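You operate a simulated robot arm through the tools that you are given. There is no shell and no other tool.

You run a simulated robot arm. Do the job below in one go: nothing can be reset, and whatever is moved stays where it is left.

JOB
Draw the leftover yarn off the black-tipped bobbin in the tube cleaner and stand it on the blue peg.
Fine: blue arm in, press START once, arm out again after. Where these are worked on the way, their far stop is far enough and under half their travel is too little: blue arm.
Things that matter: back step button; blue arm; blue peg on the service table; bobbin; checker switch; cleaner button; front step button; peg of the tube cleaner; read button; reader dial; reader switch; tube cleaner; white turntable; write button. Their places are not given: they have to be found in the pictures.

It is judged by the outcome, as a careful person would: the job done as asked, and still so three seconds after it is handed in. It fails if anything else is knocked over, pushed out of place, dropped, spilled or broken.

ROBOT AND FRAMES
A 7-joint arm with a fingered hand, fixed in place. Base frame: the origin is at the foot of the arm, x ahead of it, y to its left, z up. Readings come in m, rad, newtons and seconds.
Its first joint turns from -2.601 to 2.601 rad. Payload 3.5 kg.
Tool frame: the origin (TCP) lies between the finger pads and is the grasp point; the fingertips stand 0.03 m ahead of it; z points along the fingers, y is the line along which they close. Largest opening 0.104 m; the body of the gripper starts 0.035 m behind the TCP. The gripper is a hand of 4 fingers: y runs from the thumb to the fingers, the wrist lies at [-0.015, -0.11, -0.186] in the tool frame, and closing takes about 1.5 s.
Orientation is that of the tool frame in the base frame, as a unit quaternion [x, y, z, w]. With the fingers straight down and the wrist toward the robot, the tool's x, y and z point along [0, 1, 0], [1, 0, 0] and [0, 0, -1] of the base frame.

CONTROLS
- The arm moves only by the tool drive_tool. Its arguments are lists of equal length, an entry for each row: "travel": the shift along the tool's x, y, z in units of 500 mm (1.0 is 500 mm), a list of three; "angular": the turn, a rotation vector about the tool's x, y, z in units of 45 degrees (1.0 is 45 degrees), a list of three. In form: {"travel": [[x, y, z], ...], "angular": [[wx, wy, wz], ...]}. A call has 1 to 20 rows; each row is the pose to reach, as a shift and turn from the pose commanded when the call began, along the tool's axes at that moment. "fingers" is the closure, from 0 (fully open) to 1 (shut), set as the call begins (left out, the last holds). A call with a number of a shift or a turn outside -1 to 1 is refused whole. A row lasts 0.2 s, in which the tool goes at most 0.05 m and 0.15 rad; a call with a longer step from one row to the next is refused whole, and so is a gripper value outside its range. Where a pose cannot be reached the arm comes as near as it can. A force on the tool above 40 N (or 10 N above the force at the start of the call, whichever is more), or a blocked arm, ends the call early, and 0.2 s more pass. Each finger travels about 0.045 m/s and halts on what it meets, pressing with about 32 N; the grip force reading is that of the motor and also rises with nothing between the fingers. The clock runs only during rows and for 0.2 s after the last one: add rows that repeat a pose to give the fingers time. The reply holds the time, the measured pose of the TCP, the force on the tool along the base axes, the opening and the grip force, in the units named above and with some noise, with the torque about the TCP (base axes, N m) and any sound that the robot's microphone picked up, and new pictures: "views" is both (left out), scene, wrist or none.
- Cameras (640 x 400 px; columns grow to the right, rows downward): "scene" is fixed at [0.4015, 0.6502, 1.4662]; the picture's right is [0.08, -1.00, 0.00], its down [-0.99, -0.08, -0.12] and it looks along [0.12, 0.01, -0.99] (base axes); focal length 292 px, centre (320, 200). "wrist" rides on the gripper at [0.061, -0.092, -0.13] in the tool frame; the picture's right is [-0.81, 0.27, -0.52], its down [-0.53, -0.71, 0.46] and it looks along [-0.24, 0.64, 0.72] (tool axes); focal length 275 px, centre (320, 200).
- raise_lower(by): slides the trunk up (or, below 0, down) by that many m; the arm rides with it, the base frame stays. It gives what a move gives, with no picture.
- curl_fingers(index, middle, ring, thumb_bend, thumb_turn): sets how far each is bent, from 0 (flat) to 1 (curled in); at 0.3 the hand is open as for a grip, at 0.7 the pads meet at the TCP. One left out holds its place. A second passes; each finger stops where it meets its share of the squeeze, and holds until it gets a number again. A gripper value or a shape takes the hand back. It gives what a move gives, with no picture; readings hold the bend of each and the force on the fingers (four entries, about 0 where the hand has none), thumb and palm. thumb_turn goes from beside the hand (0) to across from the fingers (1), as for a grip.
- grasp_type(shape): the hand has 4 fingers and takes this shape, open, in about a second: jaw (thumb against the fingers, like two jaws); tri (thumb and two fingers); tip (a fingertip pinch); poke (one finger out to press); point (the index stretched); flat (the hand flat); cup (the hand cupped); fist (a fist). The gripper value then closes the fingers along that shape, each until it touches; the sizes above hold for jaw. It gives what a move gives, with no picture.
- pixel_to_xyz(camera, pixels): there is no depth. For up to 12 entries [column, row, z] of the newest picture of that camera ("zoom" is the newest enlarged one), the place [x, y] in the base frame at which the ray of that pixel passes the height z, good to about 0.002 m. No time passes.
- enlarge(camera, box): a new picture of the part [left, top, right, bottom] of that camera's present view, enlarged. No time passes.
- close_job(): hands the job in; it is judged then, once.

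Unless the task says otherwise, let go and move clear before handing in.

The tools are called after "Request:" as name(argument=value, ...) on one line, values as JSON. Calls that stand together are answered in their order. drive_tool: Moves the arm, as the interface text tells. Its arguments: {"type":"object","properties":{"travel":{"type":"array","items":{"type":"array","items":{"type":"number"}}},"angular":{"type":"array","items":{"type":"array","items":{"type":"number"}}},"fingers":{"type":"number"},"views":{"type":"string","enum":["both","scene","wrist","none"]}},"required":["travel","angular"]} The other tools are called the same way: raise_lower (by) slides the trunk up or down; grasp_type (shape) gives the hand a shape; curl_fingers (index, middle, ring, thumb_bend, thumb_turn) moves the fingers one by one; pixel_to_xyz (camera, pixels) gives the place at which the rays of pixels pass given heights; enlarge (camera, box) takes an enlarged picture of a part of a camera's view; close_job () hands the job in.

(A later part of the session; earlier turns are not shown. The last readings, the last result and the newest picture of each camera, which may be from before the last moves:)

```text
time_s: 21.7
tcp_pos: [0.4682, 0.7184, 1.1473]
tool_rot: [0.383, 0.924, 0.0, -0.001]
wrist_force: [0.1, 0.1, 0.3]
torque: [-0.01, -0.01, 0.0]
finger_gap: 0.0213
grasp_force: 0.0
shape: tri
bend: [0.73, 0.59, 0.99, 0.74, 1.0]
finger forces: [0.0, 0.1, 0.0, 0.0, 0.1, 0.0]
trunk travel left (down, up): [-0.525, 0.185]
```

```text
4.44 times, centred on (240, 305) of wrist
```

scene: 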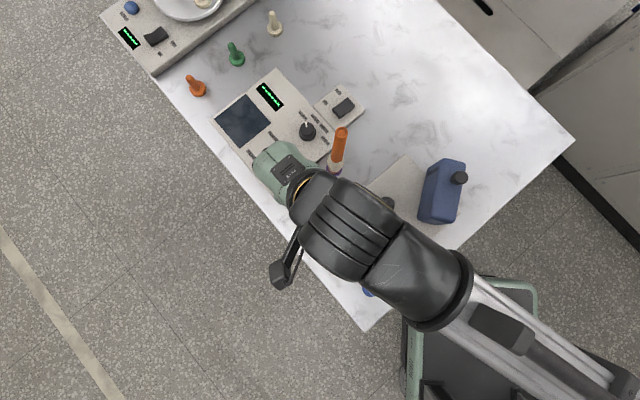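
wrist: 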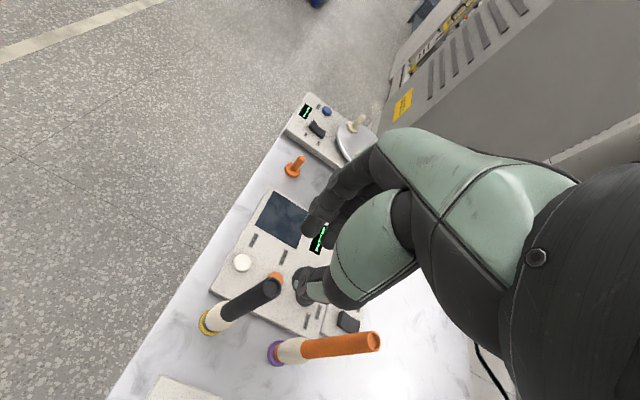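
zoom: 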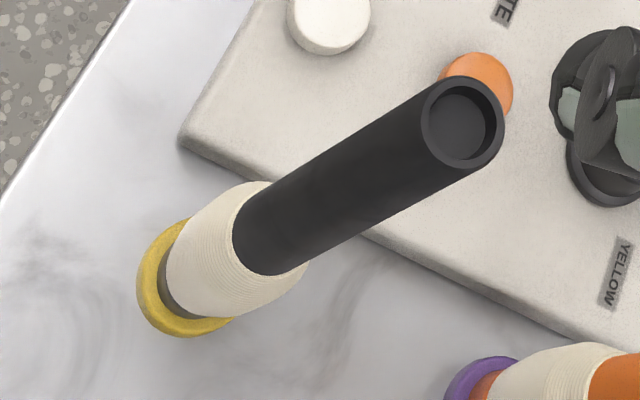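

The tube is at tool x≈−7.5 mm from the current TCP. I'll open, shift the hand −5.5 mm in x (tube just at the groove), go down and close the tri grip.

Request:
drive_tool(travel=[[-0.011, 0, 0], [-0.011, 0, 0], [-0.011, 0, 0], [-0.011, 0, 0], [-0.011, 0, 0], [-0.011, 0, 0], [-0.011, 0, 0], [-0.011, 0, 0], [-0.011, 0, 0.06], [-0.011, 0, 0.13], [-0.011, 0, 0.2], [-0.011, 0, 0.26], [-0.011, 0, 0.26]], angular=[[0, 0, 0], [0, 0, 0], [0, 0, 0], [0, 0, 0], [0, 0, 0], [0, 0, 0], [0, 0, 0], [0, 0, 0], [0, 0, 0], [0, 0, 0], [0, 0, 0], [0, 0, 0], [0, 0, 0]], fingers=0, views="wrist")

Request:
drive_tool(travel=[[0, 0, 0], [0, 0, 0], [0, 0, 0], [0, 0, 0], [0, 0, 0], [0, 0, 0], [0, 0, 0], [0, 0, 0], [0, 0, 0], [0, 0, 0]], angular=[[0, 0, 0], [0, 0, 0], [0, 0, 0], [0, 0, 0], [0, 0, 0], [0, 0, 0], [0, 0, 0], [0, 0, 0], [0, 0, 0], [0, 0, 0]], fingers=1, views="wrist")

Request:
enlarge(camera="wrist", box=[200, 160, 440, 340])

```text
time_s: 24.5
tcp_pos: [0.4735, 0.7161, 1.0164]
tool_rot: [0.383, 0.924, -0.001, -0.001]
wrist_force: [0.0, -0.1, -0.3]
torque: [-0.01, -0.01, -0.02]
finger_gap: 0.1037
grasp_force: 0.0
shape: tri
bend: [0.3, 0.3, 0.99, 0.3, 0.98]
finger forces: [0.0, 0.0, 0.0, 0.0, 0.0, 0.0]
trunk travel left (down, up): [-0.525, 0.185]
```

wrist: 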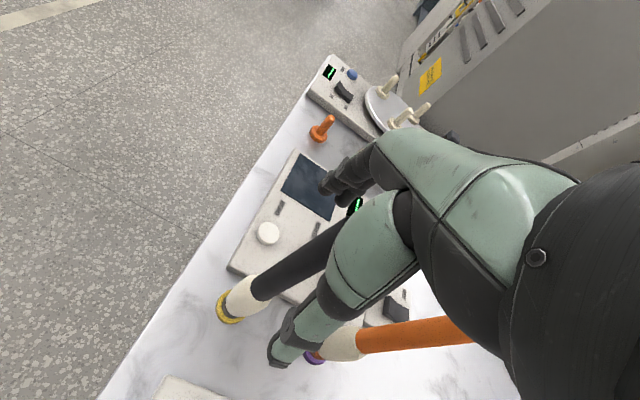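

```text
time_s: 26.7
tcp_pos: [0.4725, 0.7156, 1.0169]
tool_rot: [0.382, 0.924, 0.0, 0.0]
wrist_force: [0.8, 0.4, -0.2]
torque: [0.07, -0.08, 0.02]
finger_gap: 0.0119
grasp_force: 32.0
shape: tri
bend: [0.72, 0.63, 1.0, 0.74, 1.0]
finger forces: [13.4, 15.1, 0.0, 0.0, 28.3, 0.0]
trunk travel left (down, up): [-0.525, 0.185]
```

wrist: 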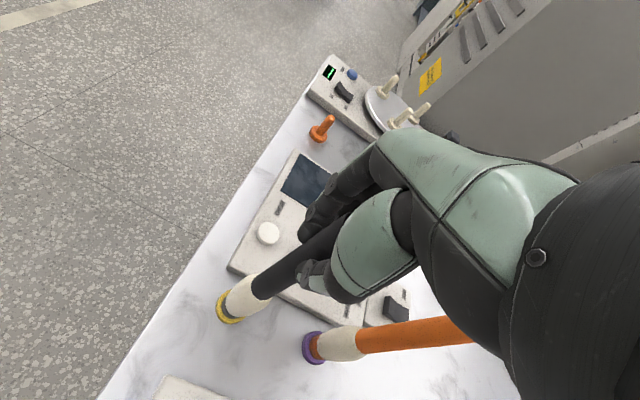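

```text
2.22 times, centred on (320, 250) of wrist
```

zoom: 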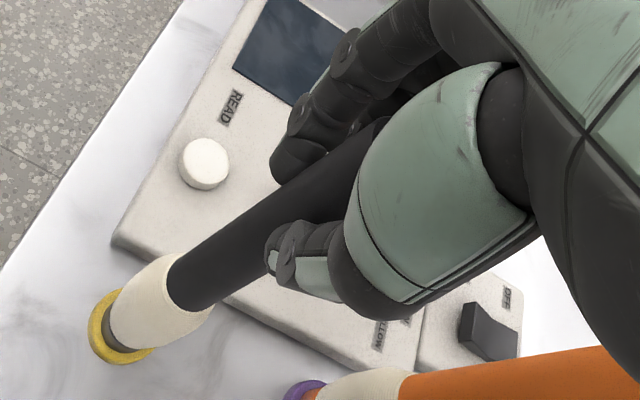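

Now a balanced chuck grip: index 13.4, middle 15.1, thumb 28.3 N with negligible wrist load. I'll lift straight up slowly.

Request:
drive_tool(travel=[[0, 0, -0.02], [0, 0, -0.05], [0, 0, -0.08], [0, 0, -0.12], [0, 0, -0.16], [0, 0, -0.2], [0, 0, -0.24], [0, 0, -0.24]], angular=[[0, 0, 0], [0, 0, 0], [0, 0, 0], [0, 0, 0], [0, 0, 0], [0, 0, 0], [0, 0, 0], [0, 0, 0]])

Request:
enlarge(camera="wrist", box=[180, 160, 420, 360])

```text
time_s: 28.5
tcp_pos: [0.4721, 0.7153, 1.1384]
tool_rot: [0.383, 0.924, 0.0, 0.0]
wrist_force: [0.3, 0.4, -1.3]
torque: [0.0, -0.02, 0.01]
finger_gap: 0.0119
grasp_force: 32.5
shape: tri
bend: [0.72, 0.63, 1.0, 0.74, 1.0]
finger forces: [14.1, 15.5, 0.0, 0.0, 28.8, 0.0]
trunk travel left (down, up): [-0.525, 0.185]
```

scene: 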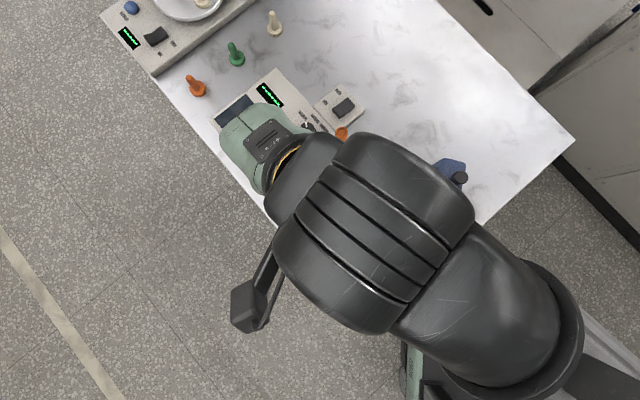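
wrist: 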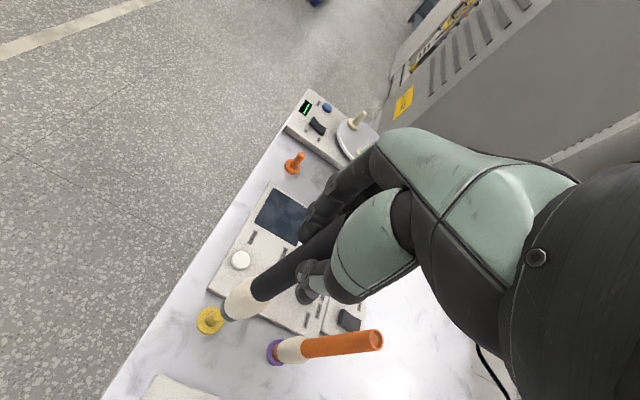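

```text
2.00 times, centred on (300, 260) of wrist
```

zoom: 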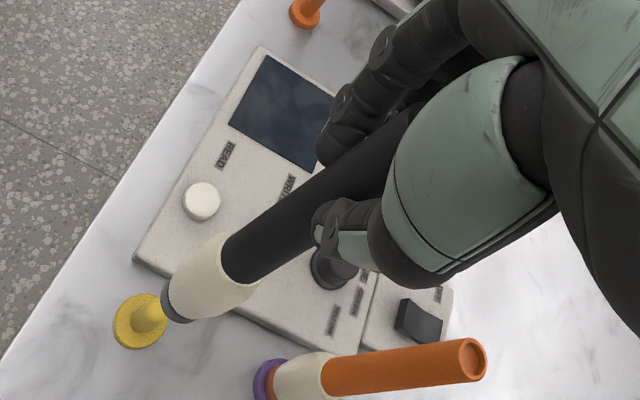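

The bobbin is lifted free and the yellow peg is visible at wrist (210,320). I'll check where the bobbin's lower end is relative to the TCP (pixel ~ (229,310) at z≈0.93).

Request:
enlarge(camera="wrist", box=[190, 270, 290, 340])

Request:
pixel_to_xyz(camera="wrist", pixels=[[229, 310, 0.92], [229, 310, 0.93], [229, 310, 0.94]])

```text
5.71 times, centred on (240, 305) of wrist
```

zoom: 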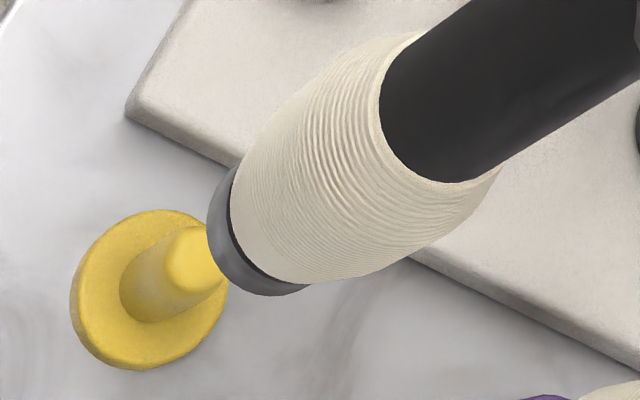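

```text
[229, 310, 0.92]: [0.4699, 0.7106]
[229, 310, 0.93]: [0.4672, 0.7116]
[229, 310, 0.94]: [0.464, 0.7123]
```

The tube hangs parallel to the tool axis, offset about (+0.0018, −0.0018) from TCP. I'll carry it over the cleaner peg (0.483, 0.5105) with its lower end at ~0.95, then verify.

Request:
drive_tool(travel=[[0, 0, -0.04], [-0.05, -0.046, -0.04], [-0.1, -0.092, -0.04], [-0.15, -0.137, -0.04], [-0.2, -0.183, -0.04], [-0.25, -0.229, -0.04], [-0.3, -0.274, -0.04], [-0.3, -0.274, -0.04]], angular=[[0, 0, 0], [0, 0, 0], [0, 0, 0], [0, 0, 0], [0, 0, 0], [0, 0, 0], [0, 0, 0], [0, 0, 0]])

Request:
enlarge(camera="wrist", box=[150, 240, 310, 360])

```text
time_s: 30.3
tcp_pos: [0.4821, 0.5123, 1.1582]
tool_rot: [0.383, 0.924, 0.0, 0.0]
wrist_force: [-0.4, -1.3, -0.6]
torque: [0.04, 0.01, 0.0]
finger_gap: 0.0119
grasp_force: 32.3
shape: tri
bend: [0.72, 0.63, 1.0, 0.74, 1.0]
finger forces: [14.3, 15.7, 0.0, 0.1, 28.8, 0.0]
trunk travel left (down, up): [-0.525, 0.185]
```

scene: 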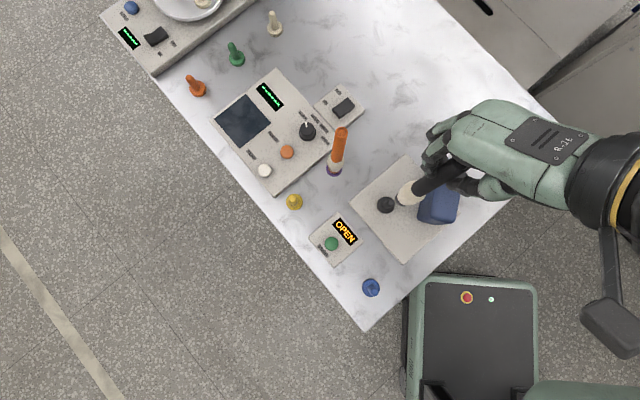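
wrist: 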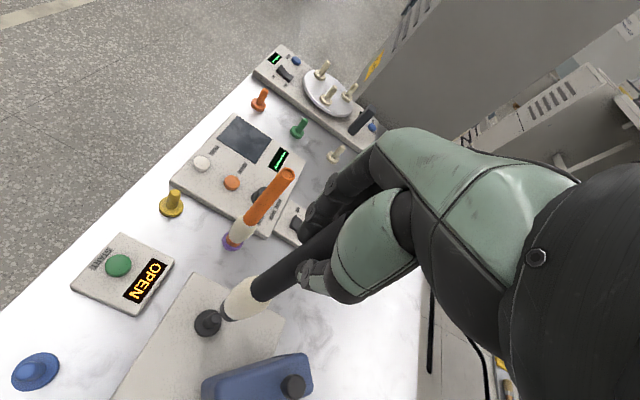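

```text
3.33 times, centred on (230, 300) of wrist
```

zoom: 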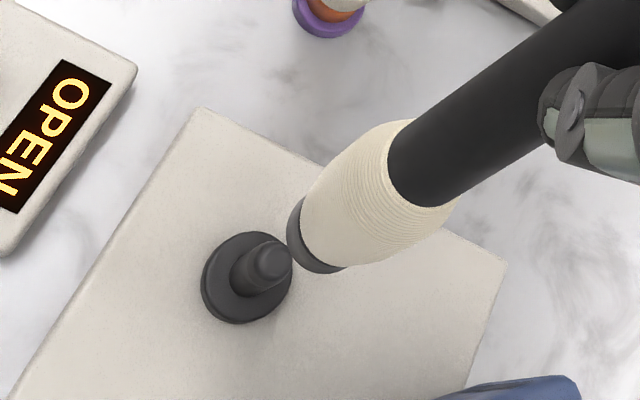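

In the wrist view the tube's axis lines up with the peg toward the vertical vanishing point. I'll check the second direction in the scene camera.

Request:
enlarge(camera="scene", box=[370, 150, 470, 220])

```text
5.71 times, centred on (420, 185) of scene
```

zoom: 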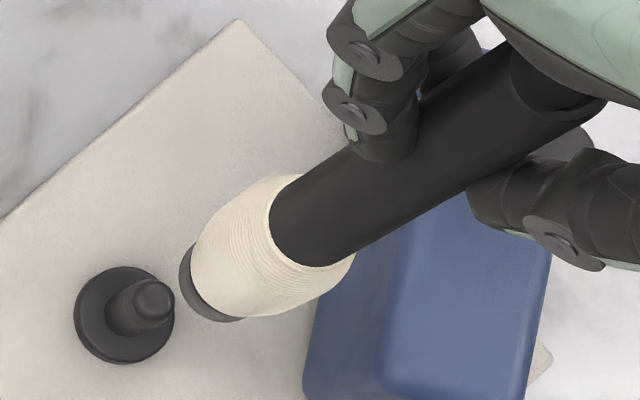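

The scene view suggests the tube's lower end sits ~2.6 mm short of the peg in x and ~1 mm in y. I'll correct that and lower it to just above the peg tip for another check.

Request:
drive_tool(travel=[[-0.002, 0.0052, 0.04], [-0.002, 0.0052, 0.08], [-0.002, 0.0052, 0.11], [-0.002, 0.0052, 0.11]], angular=[[0, 0, 0], [0, 0, 0], [0, 0, 0], [0, 0, 0]])

Request:
enlarge(camera="wrist", box=[180, 270, 280, 340])

Request:
enlarge(camera="scene", box=[370, 160, 450, 220])

```text
time_s: 31.3
tcp_pos: [0.4838, 0.5131, 1.1035]
tool_rot: [0.382, 0.924, 0.0, 0.0]
wrist_force: [-0.6, 0.2, -0.6]
torque: [0.04, 0.01, -0.01]
finger_gap: 0.0117
grasp_force: 31.9
shape: tri
bend: [0.72, 0.63, 1.0, 0.74, 1.0]
finger forces: [14.3, 15.8, 0.0, 0.0, 28.6, 0.0]
trunk travel left (down, up): [-0.525, 0.185]
```

scene: 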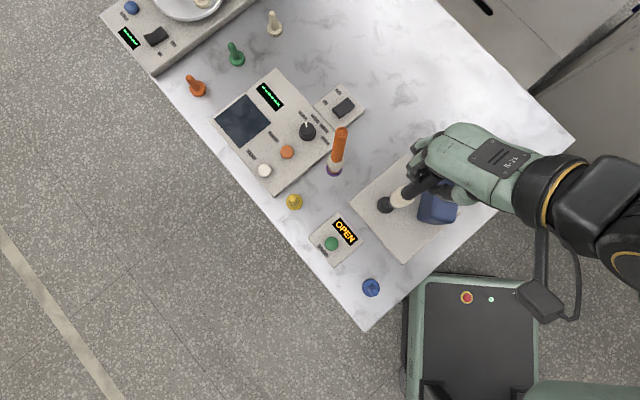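
wrist: 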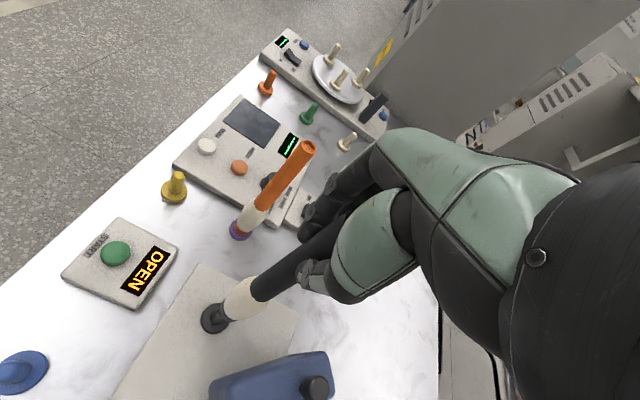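

```text
5.71 times, centred on (230, 305) of wrist
```

zoom: 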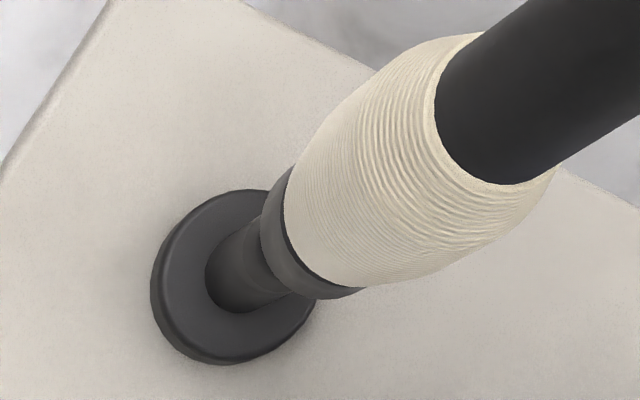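

```text
6.67 times, centred on (410, 190) of scene
```

zoom: 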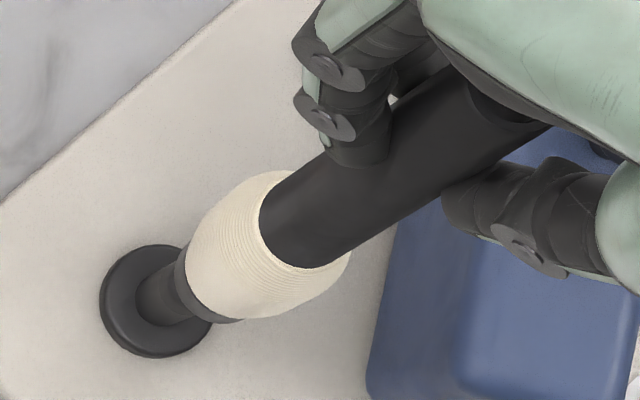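

Close: the stem is entering the line of the bore, with a remaining offset of ~2 mm. I'll nudge (+1.5, +2.0 mm) and lower gently 30 mm while watching forces.

Request:
drive_tool(travel=[[0.0007, 0.005, 0], [0.0007, 0.005, 0.01], [0.0007, 0.005, 0.02], [0.0007, 0.005, 0.03], [0.0007, 0.005, 0.04], [0.0007, 0.005, 0.05], [0.0007, 0.005, 0.06]], angular=[[0, 0, 0], [0, 0, 0], [0, 0, 0], [0, 0, 0], [0, 0, 0], [0, 0, 0], [0, 0, 0]])

Request:
enlarge(camera="wrist", box=[180, 270, 280, 340])

Request:
enlarge(camera="scene", box=[370, 160, 450, 220])

```text
time_s: 32.9
tcp_pos: [0.4855, 0.5153, 1.0742]
tool_rot: [0.383, 0.924, 0.0, 0.0]
wrist_force: [-0.2, 0.5, -0.1]
torque: [-0.03, 0.01, -0.05]
finger_gap: 0.0119
grasp_force: 32.5
shape: tri
bend: [0.72, 0.63, 1.0, 0.74, 1.0]
finger forces: [14.5, 16.0, 0.0, 0.0, 28.7, 0.0]
trunk travel left (down, up): [-0.525, 0.185]
```

scene: 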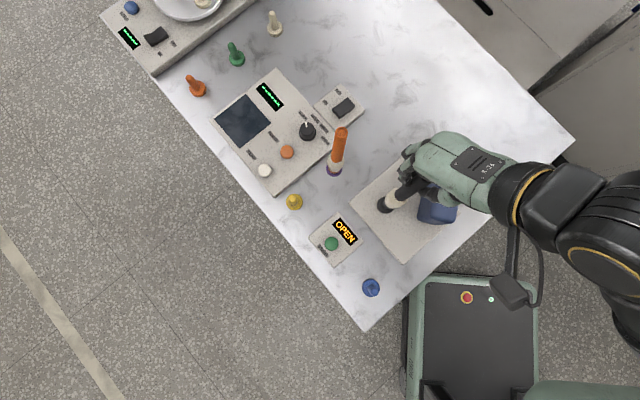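
wrist: 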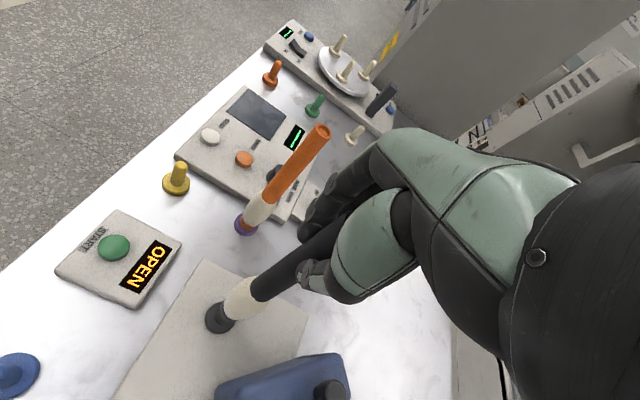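

```text
5.71 times, centred on (230, 305) of wrist
```

zoom: 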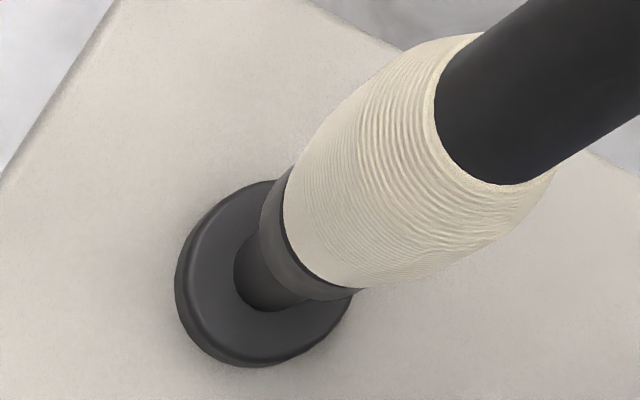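

```text
6.67 times, centred on (410, 190) of scene
```

zoom: 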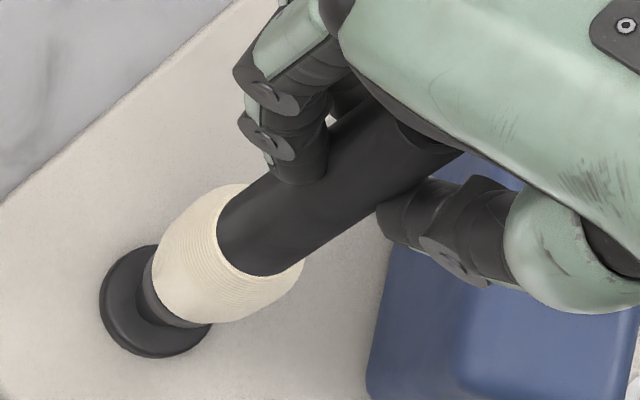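

No contact force, and the alignment looks right in both views. I'll continue lowering 30 mm.

Request:
drive_tool(travel=[[0, 0, 0.01], [0, 0, 0.02], [0, 0, 0.03], [0, 0, 0.04], [0, 0, 0.05], [0, 0, 0.06]], angular=[[0, 0, 0], [0, 0, 0], [0, 0, 0], [0, 0, 0], [0, 0, 0], [0, 0, 0]])

Request:
enlarge(camera="wrist", box=[180, 270, 280, 340])

Request:
enlarge(camera="scene", box=[370, 160, 450, 220])

```text
time_s: 34.3
tcp_pos: [0.4854, 0.5146, 1.042]
tool_rot: [0.382, 0.924, -0.001, 0.0]
wrist_force: [-0.4, -0.6, 0.1]
torque: [-0.01, 0.03, -0.01]
finger_gap: 0.012
grasp_force: 31.6
shape: tri
bend: [0.72, 0.63, 1.0, 0.74, 1.0]
finger forces: [14.7, 16.0, 0.0, 0.0, 29.0, 0.0]
trunk travel left (down, up): [-0.525, 0.185]
```

scene: 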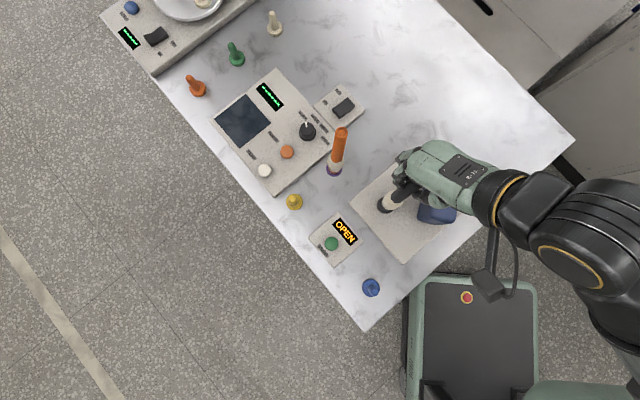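
wrist: 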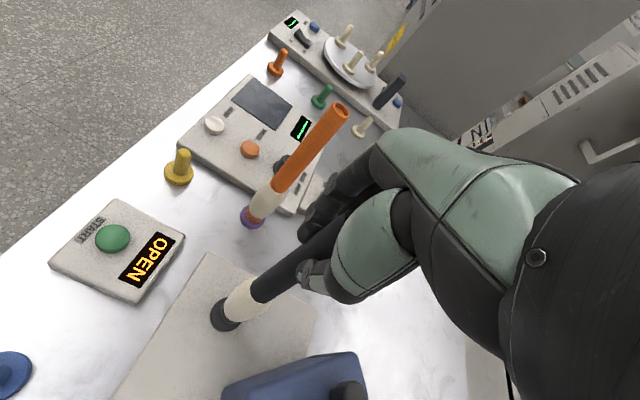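

```text
5.71 times, centred on (230, 305) of wrist
```

zoom: 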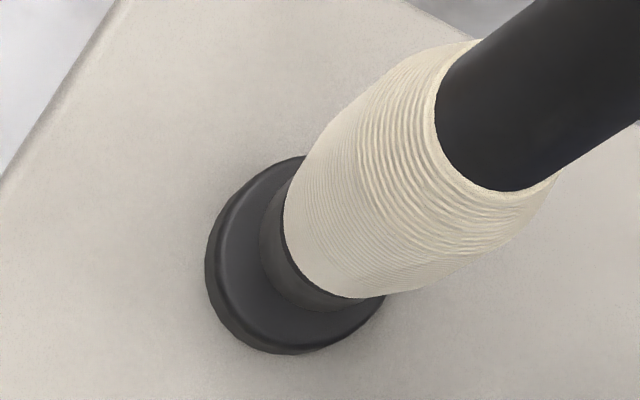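

```text
6.67 times, centred on (410, 190) of scene
```

zoom: 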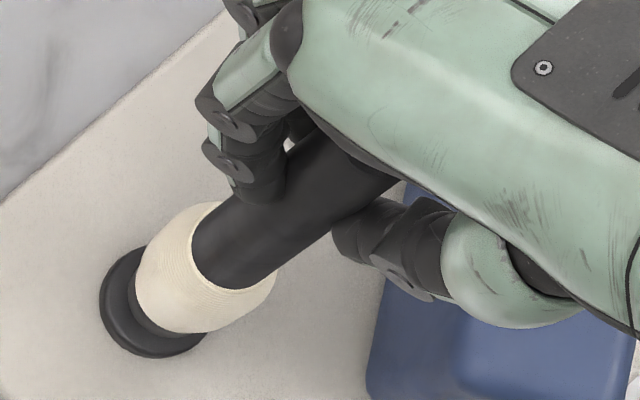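

The bobbin is sliding over the stem with no force and is almost at the flange. I'll lower slowly until it just contacts.

Request:
drive_tool(travel=[[0, 0, 0.005], [0, 0, 0.01], [0, 0, 0.015], [0, 0, 0.018]], angular=[[0, 0, 0], [0, 0, 0], [0, 0, 0], [0, 0, 0]], views="wrist")

Request:
enlarge(camera="wrist", box=[180, 270, 280, 340])

```text
time_s: 35.3
tcp_pos: [0.4854, 0.5154, 1.0335]
tool_rot: [0.383, 0.924, 0.0, 0.0]
wrist_force: [0.3, -0.5, -0.3]
torque: [0.01, 0.02, 0.04]
finger_gap: 0.0121
grasp_force: 32.0
shape: tri
bend: [0.72, 0.63, 1.0, 0.74, 1.0]
finger forces: [14.7, 16.1, 0.1, 0.0, 29.1, 0.0]
trunk travel left (down, up): [-0.525, 0.185]
```

wrist: 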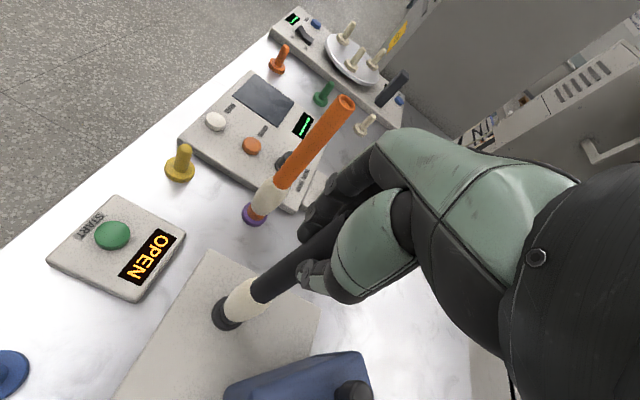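

```text
5.71 times, centred on (230, 305) of wrist
```

zoom: 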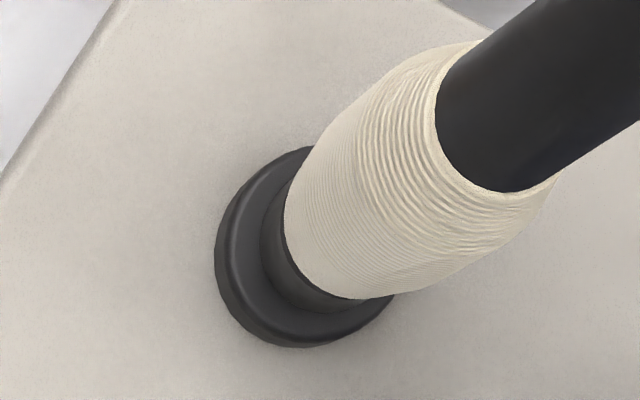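

Request:
drive_tool(travel=[[0, 0, 0.004], [0, 0, 0.008], [0, 0, 0.012], [0, 0, 0.016]], angular=[[0, 0, 0], [0, 0, 0], [0, 0, 0], [0, 0, 0]], views="wrist")

Request:
enlarge(camera="wrist", box=[180, 270, 280, 340])

```text
time_s: 36.3
tcp_pos: [0.4843, 0.515, 1.0274]
tool_rot: [0.382, 0.924, 0.002, 0.001]
wrist_force: [-0.7, 0.1, 20.9]
torque: [-0.01, -0.02, 0.02]
finger_gap: 0.0127
grasp_force: 31.9
shape: tri
bend: [0.72, 0.63, 1.0, 0.74, 1.0]
finger forces: [16.0, 18.9, 0.1, 0.0, 34.2, 0.0]
trunk travel left (down, up): [-0.525, 0.185]
```

wrist: 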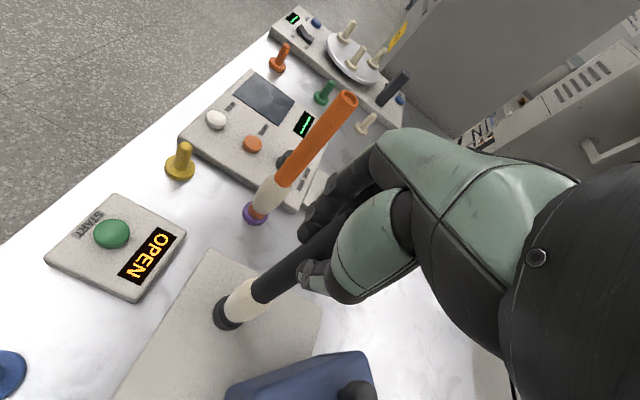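

```text
5.71 times, centred on (230, 305) of wrist
```

zoom: 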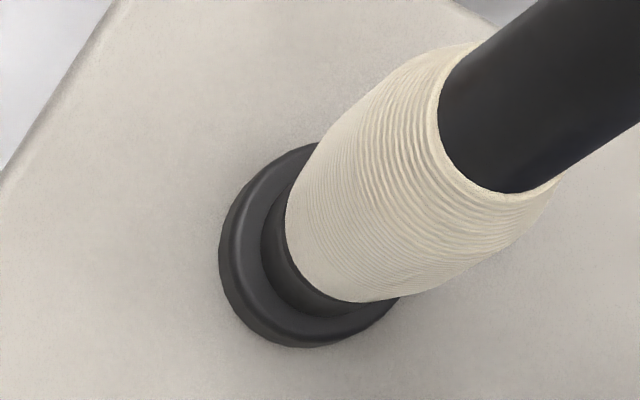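

A 21 N contact shows it is seated on the cleaner peg's flange (TCP z≈1.028). I'll ease up 2 mm, open the fingers, and then rise straight up.

Request:
drive_tool(travel=[[0, 0, -0.004], [0, 0, -0.004], [0, 0, -0.004], [0, 0, -0.004], [0, 0, -0.004], [0, 0, -0.004], [0, 0, -0.004], [0, 0, -0.004], [0, 0, -0.004], [0, 0, -0.004]], angular=[[0, 0, 0], [0, 0, 0], [0, 0, 0], [0, 0, 0], [0, 0, 0], [0, 0, 0], [0, 0, 0], [0, 0, 0], [0, 0, 0], [0, 0, 0]], fingers=0, views="wrist")

Request:
drive_tool(travel=[[0, 0, -0.05], [0, 0, -0.12], [0, 0, -0.2], [0, 0, -0.28], [0, 0, -0.34]], angular=[[0, 0, 0], [0, 0, 0], [0, 0, 0], [0, 0, 0], [0, 0, 0]])

```text
time_s: 38.5
tcp_pos: [0.4848, 0.5155, 1.028]
tool_rot: [0.382, 0.924, -0.001, 0.001]
wrist_force: [-0.4, 0.2, 0.2]
torque: [-0.02, 0.0, 0.0]
finger_gap: 0.1033
grasp_force: 0.1
shape: tri
bend: [0.3, 0.3, 0.99, 0.3, 0.98]
finger forces: [0.0, 0.0, 0.0, 0.1, 0.0, 0.0]
trunk travel left (down, up): [-0.525, 0.185]
```

wrist: 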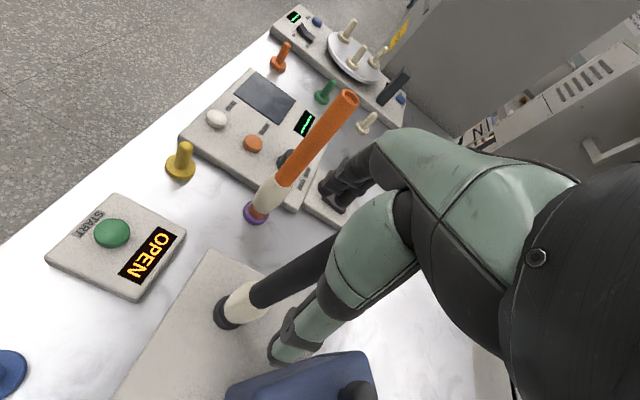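

```text
time_s: 39.7
tcp_pos: [0.4853, 0.5164, 1.197]
tool_rot: [0.383, 0.924, 0.0, 0.0]
wrist_force: [0.7, 0.3, 0.9]
torque: [0.0, -0.03, -0.01]
finger_gap: 0.1039
grasp_force: 0.0
shape: tri
bend: [0.3, 0.3, 0.99, 0.3, 0.98]
finger forces: [0.0, 0.1, 0.0, 0.2, 0.0, 0.0]
trunk travel left (down, up): [-0.525, 0.185]
```

scene: 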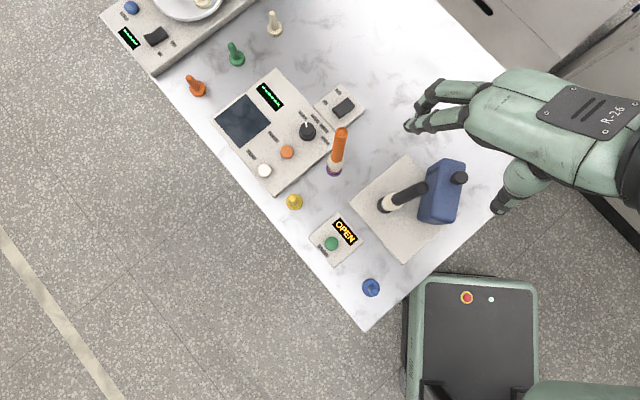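
wrist: 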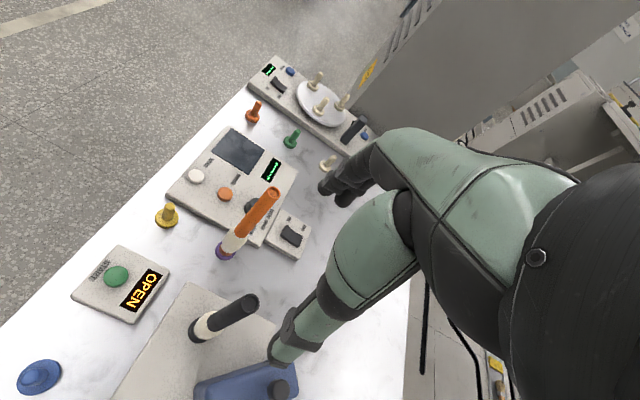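

The bobbin stands on the cleaner peg, upright. The blue arm appears to pivot near its close end, with the knob at about (0.5285, 0.401, top 0.937). I'll move above the knob, yawing the hand 45° so its closing line runs along the arm.

Request:
drive_tool(travel=[[-0.037, -0.0164, 0], [-0.074, -0.0328, 0], [-0.11, -0.0492, 0], [-0.147, -0.0656, 0], [-0.184, -0.082, 0], [-0.2204, -0.0984, 0], [-0.2204, -0.0984, 0]], angular=[[0, 0, 0.167], [0, 0, 0.333], [0, 0, 0.5], [0, 0, 0.667], [0, 0, 0.833], [0, 0, 1.0], [0, 0, 1.0]])

```text
time_s: 41.3
tcp_pos: [0.5282, 0.4036, 1.198]
tool_rot: [0.708, 0.707, 0.0, 0.001]
wrist_force: [0.3, -0.6, -0.6]
torque: [0.02, 0.01, 0.02]
finger_gap: 0.1035
grasp_force: 0.1
shape: tri
bend: [0.3, 0.3, 0.99, 0.3, 0.98]
finger forces: [0.1, 0.0, 0.0, 0.1, 0.0, 0.1]
trunk travel left (down, up): [-0.525, 0.185]
```

scene: 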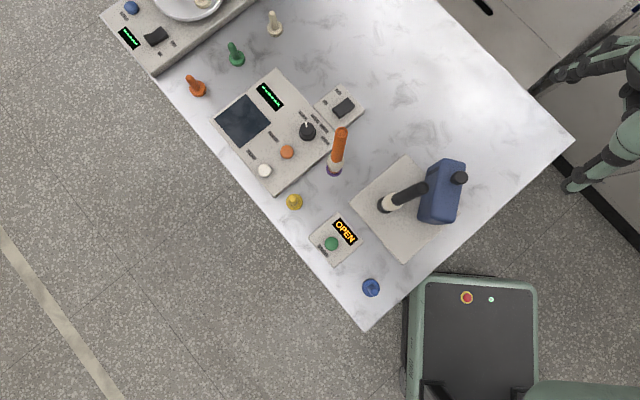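
wrist: 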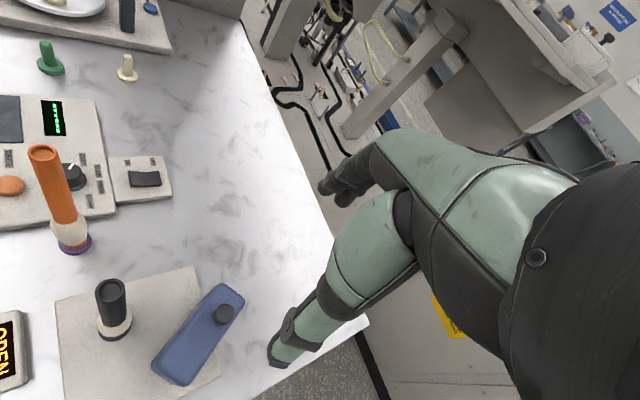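

A good view: the arm with knob at wrist (224,313) and the bobbin at (113,300). I'll enlarge and recompute the knob position.

Request:
enlarge(camera="wrist", box=[50, 250, 270, 400])

Request:
pixel_to_xyz(camera="wrist", pixels=[[224.5, 313, 0.93], [224.5, 313, 0.937], [224.5, 313, 0.945], [110, 287, 1.05]])

```text
2.67 times, centred on (160, 325) of wrist
```

zoom: 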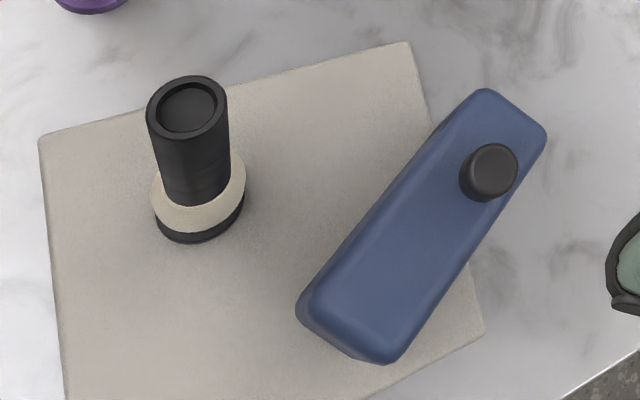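

```text
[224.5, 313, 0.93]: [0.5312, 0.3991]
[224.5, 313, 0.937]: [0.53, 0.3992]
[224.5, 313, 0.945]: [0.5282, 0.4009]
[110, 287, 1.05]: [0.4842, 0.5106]
```

Knob sits within ~3 mm of the chuck centre. I'll descend with open fingers to TCP z≈0.955 and check clearance over the arm's top.

Request:
drive_tool(travel=[[0, 0, 0.08], [0, 0, 0.16], [0, 0, 0.24], [0, 0, 0.32], [0, 0, 0.39], [0, 0, 0.44], [0, 0, 0.475], [0, 0, 0.486]], angular=[[0, 0, 0], [0, 0, 0], [0, 0, 0], [0, 0, 0], [0, 0, 0], [0, 0, 0], [0, 0, 0], [0, 0, 0]])

Request:
enlarge(camera="wrist", box=[180, 160, 420, 400])

Request:
enlarge(camera="scene", box=[380, 120, 540, 240])

```text
time_s: 43.1
tcp_pos: [0.528, 0.4023, 0.9552]
tool_rot: [0.707, 0.708, 0.0, 0.0]
wrist_force: [-0.5, -0.2, -0.4]
torque: [0.02, 0.01, 0.01]
finger_gap: 0.1039
grasp_force: 0.1
shape: tri
bend: [0.3, 0.3, 0.99, 0.3, 0.98]
finger forces: [0.1, 0.1, 0.0, 0.0, 0.0, 0.0]
trunk travel left (down, up): [-0.525, 0.185]
```

scene: 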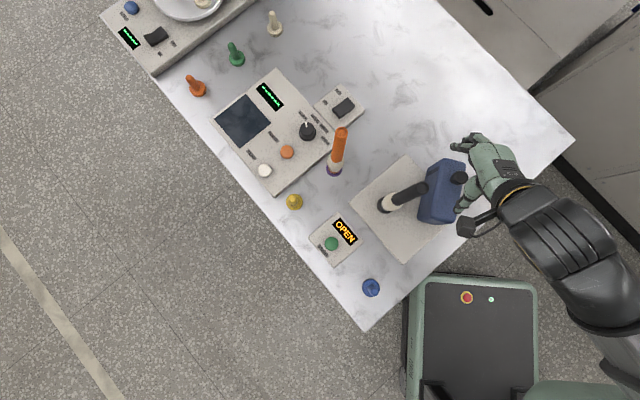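
wrist: 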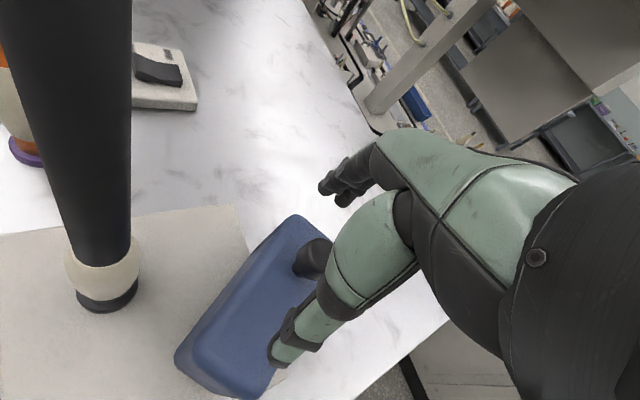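

```text
1.67 times, centred on (300, 280) of wrist
```

zoom: 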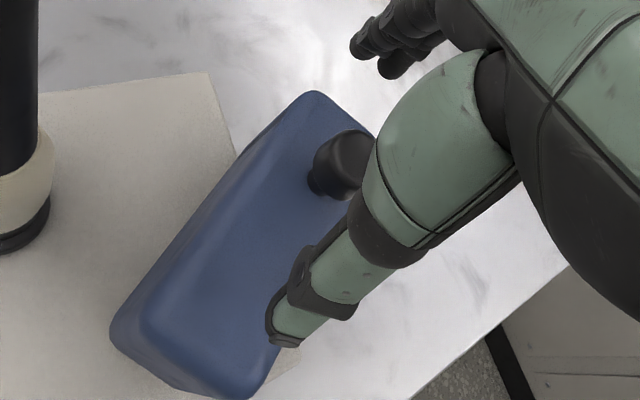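

```text
3.33 times, centred on (460, 180) of scene
```

zoom: 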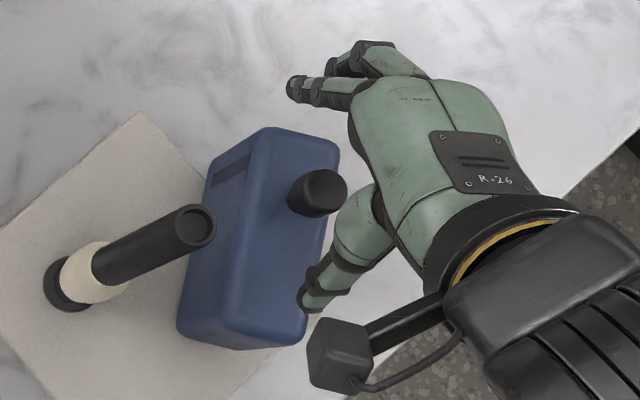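

The knob is just under the TCP between thumb and fingers, and there is no contact. I'll lower 10 mm more and then close the chuck on the knob.

Request:
drive_tool(travel=[[0, 0, 0.01], [0, 0, 0.02], [0, 0, 0.02]], angular=[[0, 0, 0], [0, 0, 0], [0, 0, 0]], views="none")

Request:
drive_tool(travel=[[0, 0, 0], [0, 0, 0], [0, 0, 0], [0, 0, 0], [0, 0, 0], [0, 0, 0], [0, 0, 0], [0, 0, 0], [0, 0, 0], [0, 0, 0]], angular=[[0, 0, 0], [0, 0, 0], [0, 0, 0], [0, 0, 0], [0, 0, 0], [0, 0, 0], [0, 0, 0], [0, 0, 0], [0, 0, 0], [0, 0, 0]], fingers=1)

Request:
enlarge(camera="wrist", box=[180, 160, 420, 400])

```text
time_s: 43.9
tcp_pos: [0.5283, 0.4039, 0.9445]
tool_rot: [0.707, 0.707, 0.0, 0.0]
wrist_force: [-0.3, 0.3, -0.2]
torque: [0.01, 0.01, 0.0]
finger_gap: 0.1038
grasp_force: 0.0
shape: tri
bend: [0.3, 0.3, 0.99, 0.3, 0.98]
finger forces: [0.0, 0.0, 0.0, 0.0, 0.0, 0.0]
trunk travel left (down, up): [-0.525, 0.185]
```

```text
time_s: 46.1
tcp_pos: [0.5278, 0.4039, 0.9435]
tool_rot: [0.707, 0.707, 0.0, 0.0]
wrist_force: [-2.2, 3.4, -3.5]
torque: [0.07, 0.03, 0.01]
finger_gap: 0.0165
grasp_force: 31.9
shape: tri
bend: [0.72, 0.6, 1.0, 0.75, 1.0]
finger forces: [11.5, 14.7, 0.0, 0.0, 26.8, 0.0]
trunk travel left (down, up): [-0.525, 0.185]
```

scene: 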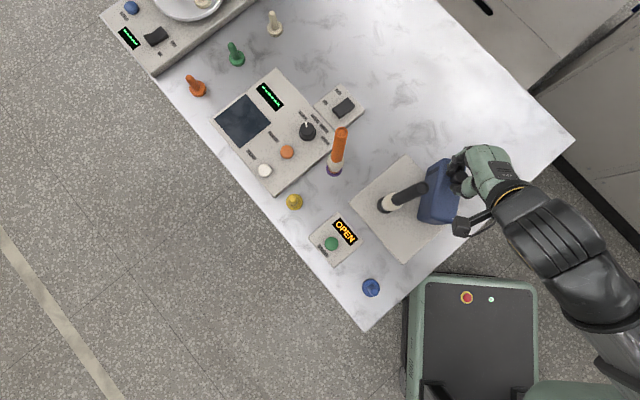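
wrist: 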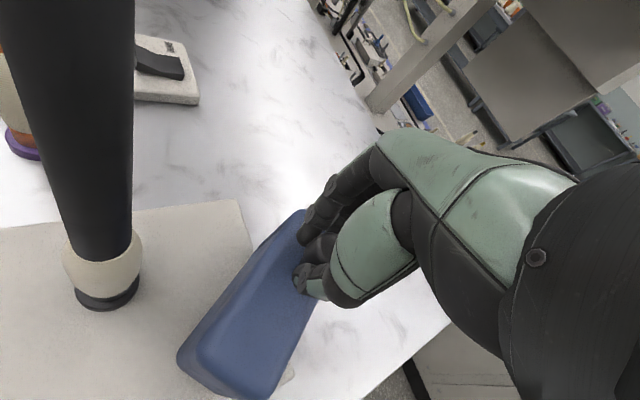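

```text
1.67 times, centred on (300, 280) of wrist
```

zoom: 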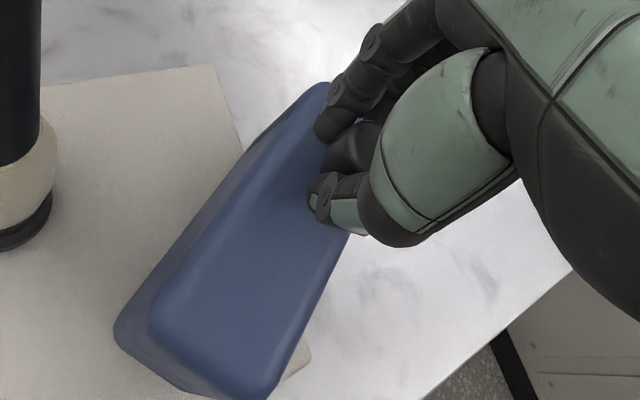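

The chuck holds the knob (11.5/14.7/26.8 N). I'll try a small 10 mm swing toward the peg (+y) with matching yaw, and read the force.

Request:
drive_tool(travel=[[0.01, 0.0014, 0], [0.0202, 0.0028, 0], [0.0202, 0.0028, 0]], angular=[[0, 0, -0.09], [0, 0, -0.182], [0, 0, -0.182]])

Request:
enlarge(camera="scene", box=[340, 130, 500, 250])

```text
time_s: 46.9
tcp_pos: [0.5298, 0.4141, 0.9437]
tool_rot: [0.654, 0.756, 0.0, -0.001]
wrist_force: [-8.6, -0.7, -3.2]
torque: [-0.03, 0.23, -0.05]
finger_gap: 0.016
grasp_force: 31.8
shape: tri
bend: [0.72, 0.61, 1.0, 0.74, 1.0]
finger forces: [10.7, 14.8, 0.0, 0.0, 30.4, 0.0]
trunk travel left (down, up): [-0.525, 0.185]
```

scene: 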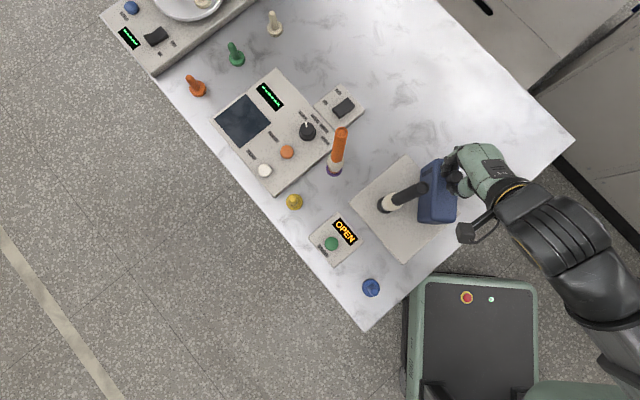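
wrist: 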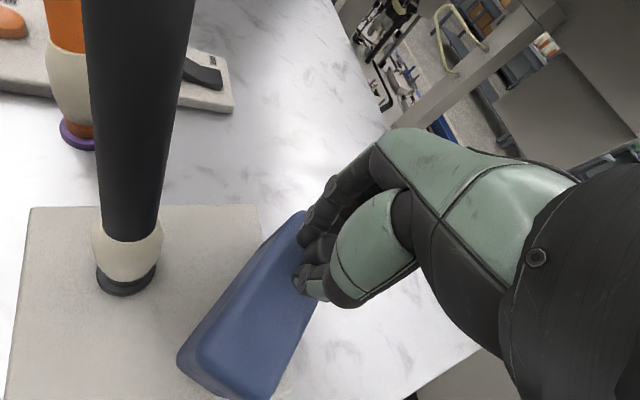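

```text
3.33 times, centred on (420, 190) of scene
```

zoom: 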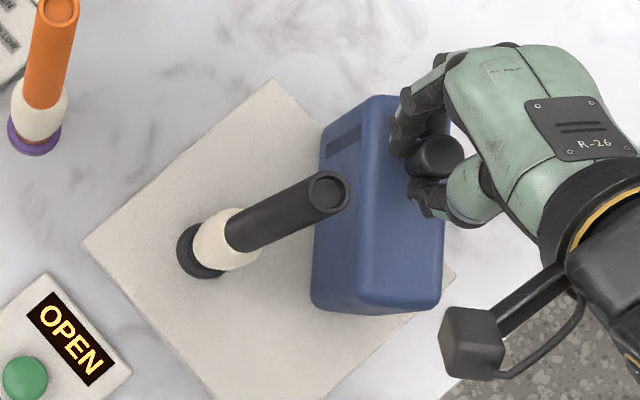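

The arm does pivot about its near end (box edge turned ~7°), with only a small inward pull (−8.6 N). I'll continue along the arc to about 25° with a slightly corrected centre.

Request:
drive_tool(travel=[[0.0099, 0.0001, 0], [0.0198, -0.0001, 0], [0.0297, -0.0007, 0], [0.0396, -0.0016, 0], [0.0396, -0.0016, 0]], angular=[[0, 0, -0.091], [0, 0, -0.182], [0, 0, -0.273], [0, 0, -0.364], [0, 0, -0.364]])

Request:
enlarge(camera="scene", box=[340, 130, 500, 250])

```text
time_s: 48.1
tcp_pos: [0.5259, 0.431, 0.9442]
tool_rot: [0.54, 0.841, -0.001, -0.001]
wrist_force: [-13.4, -5.6, -11.8]
torque: [-0.14, 0.31, -0.04]
finger_gap: 0.0155
grasp_force: 32.1
shape: tri
bend: [0.72, 0.62, 1.0, 0.74, 1.0]
finger forces: [10.0, 13.1, 0.1, 0.0, 31.7, 0.1]
trunk travel left (down, up): [-0.525, 0.185]
```

scene: 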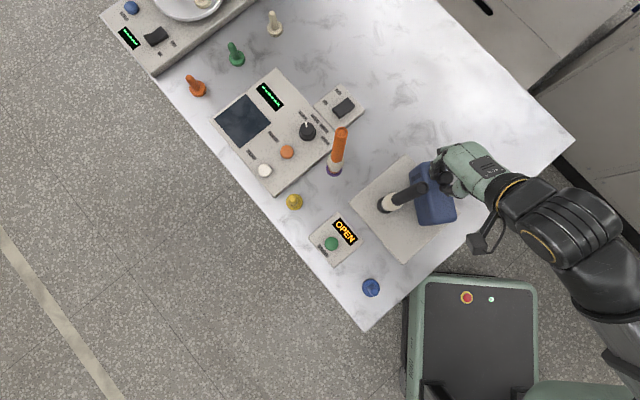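
wrist: 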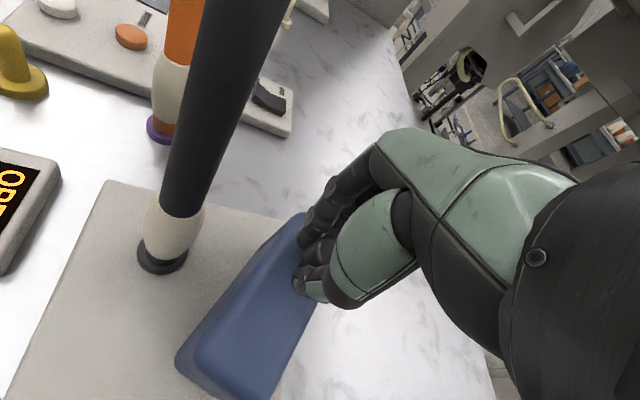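

```text
3.33 times, centred on (420, 190) of scene
```

zoom: 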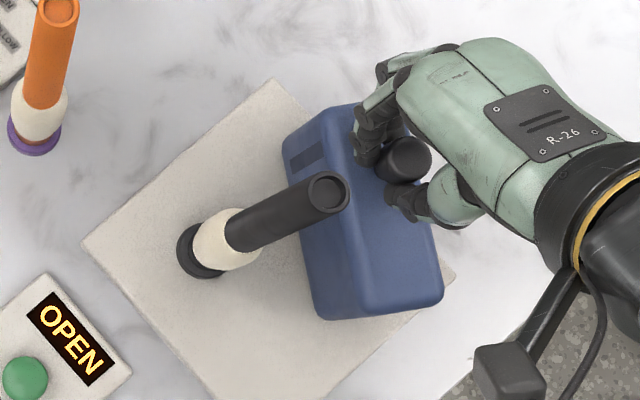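

The arm follows well (now ~25° in), the bobbin undisturbed; inward pull is ~14 N, so I'll shrink the arc radius slightly and go on to ~41°.

Request:
drive_tool(travel=[[0.01, -0.0014, 0.001], [0.0199, -0.0024, 0.001], [0.0297, -0.003, 0.001], [0.0393, -0.0036, 0.001], [0.0393, -0.0036, 0.001]], angular=[[0, 0, -0.091], [0, 0, -0.182], [0, 0, -0.273], [0, 0, -0.364], [0, 0, -0.364]])

Request:
enlarge(camera="scene", box=[340, 130, 500, 250])

```text
time_s: 49.3
tcp_pos: [0.5152, 0.4478, 0.9435]
tool_rot: [0.414, 0.91, 0.001, -0.001]
wrist_force: [-10.8, -9.1, -4.5]
torque: [-0.25, 0.3, -0.03]
finger_gap: 0.0155
grasp_force: 31.9
shape: tri
bend: [0.72, 0.62, 1.0, 0.74, 1.0]
finger forces: [10.2, 13.5, 0.0, 0.1, 32.2, 0.1]
trunk travel left (down, up): [-0.525, 0.185]
```

scene: 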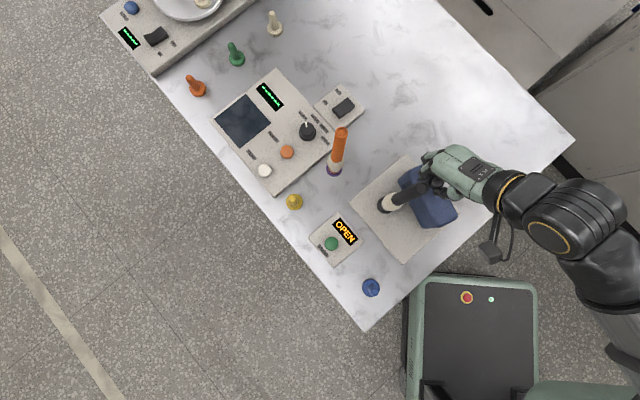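
wrist: 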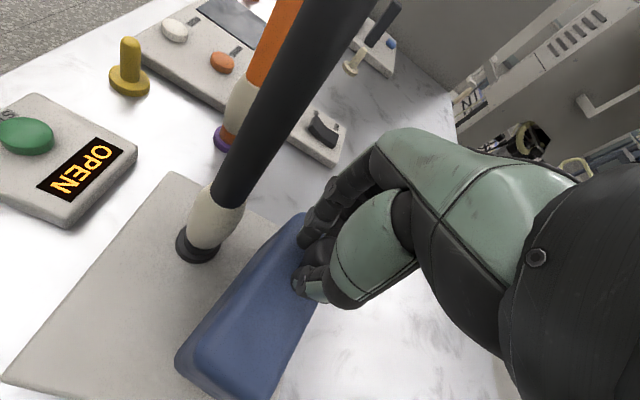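

```text
3.33 times, centred on (420, 190) of scene
```

zoom: 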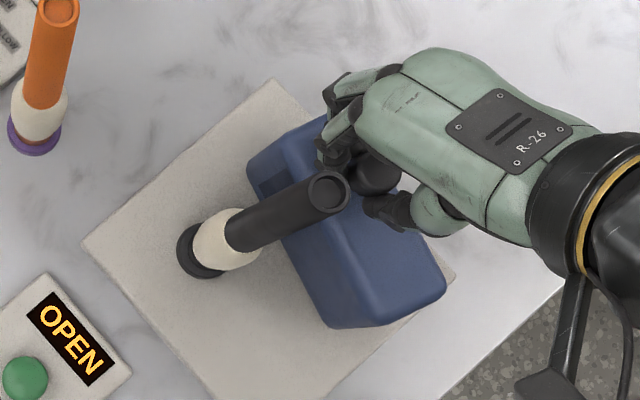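

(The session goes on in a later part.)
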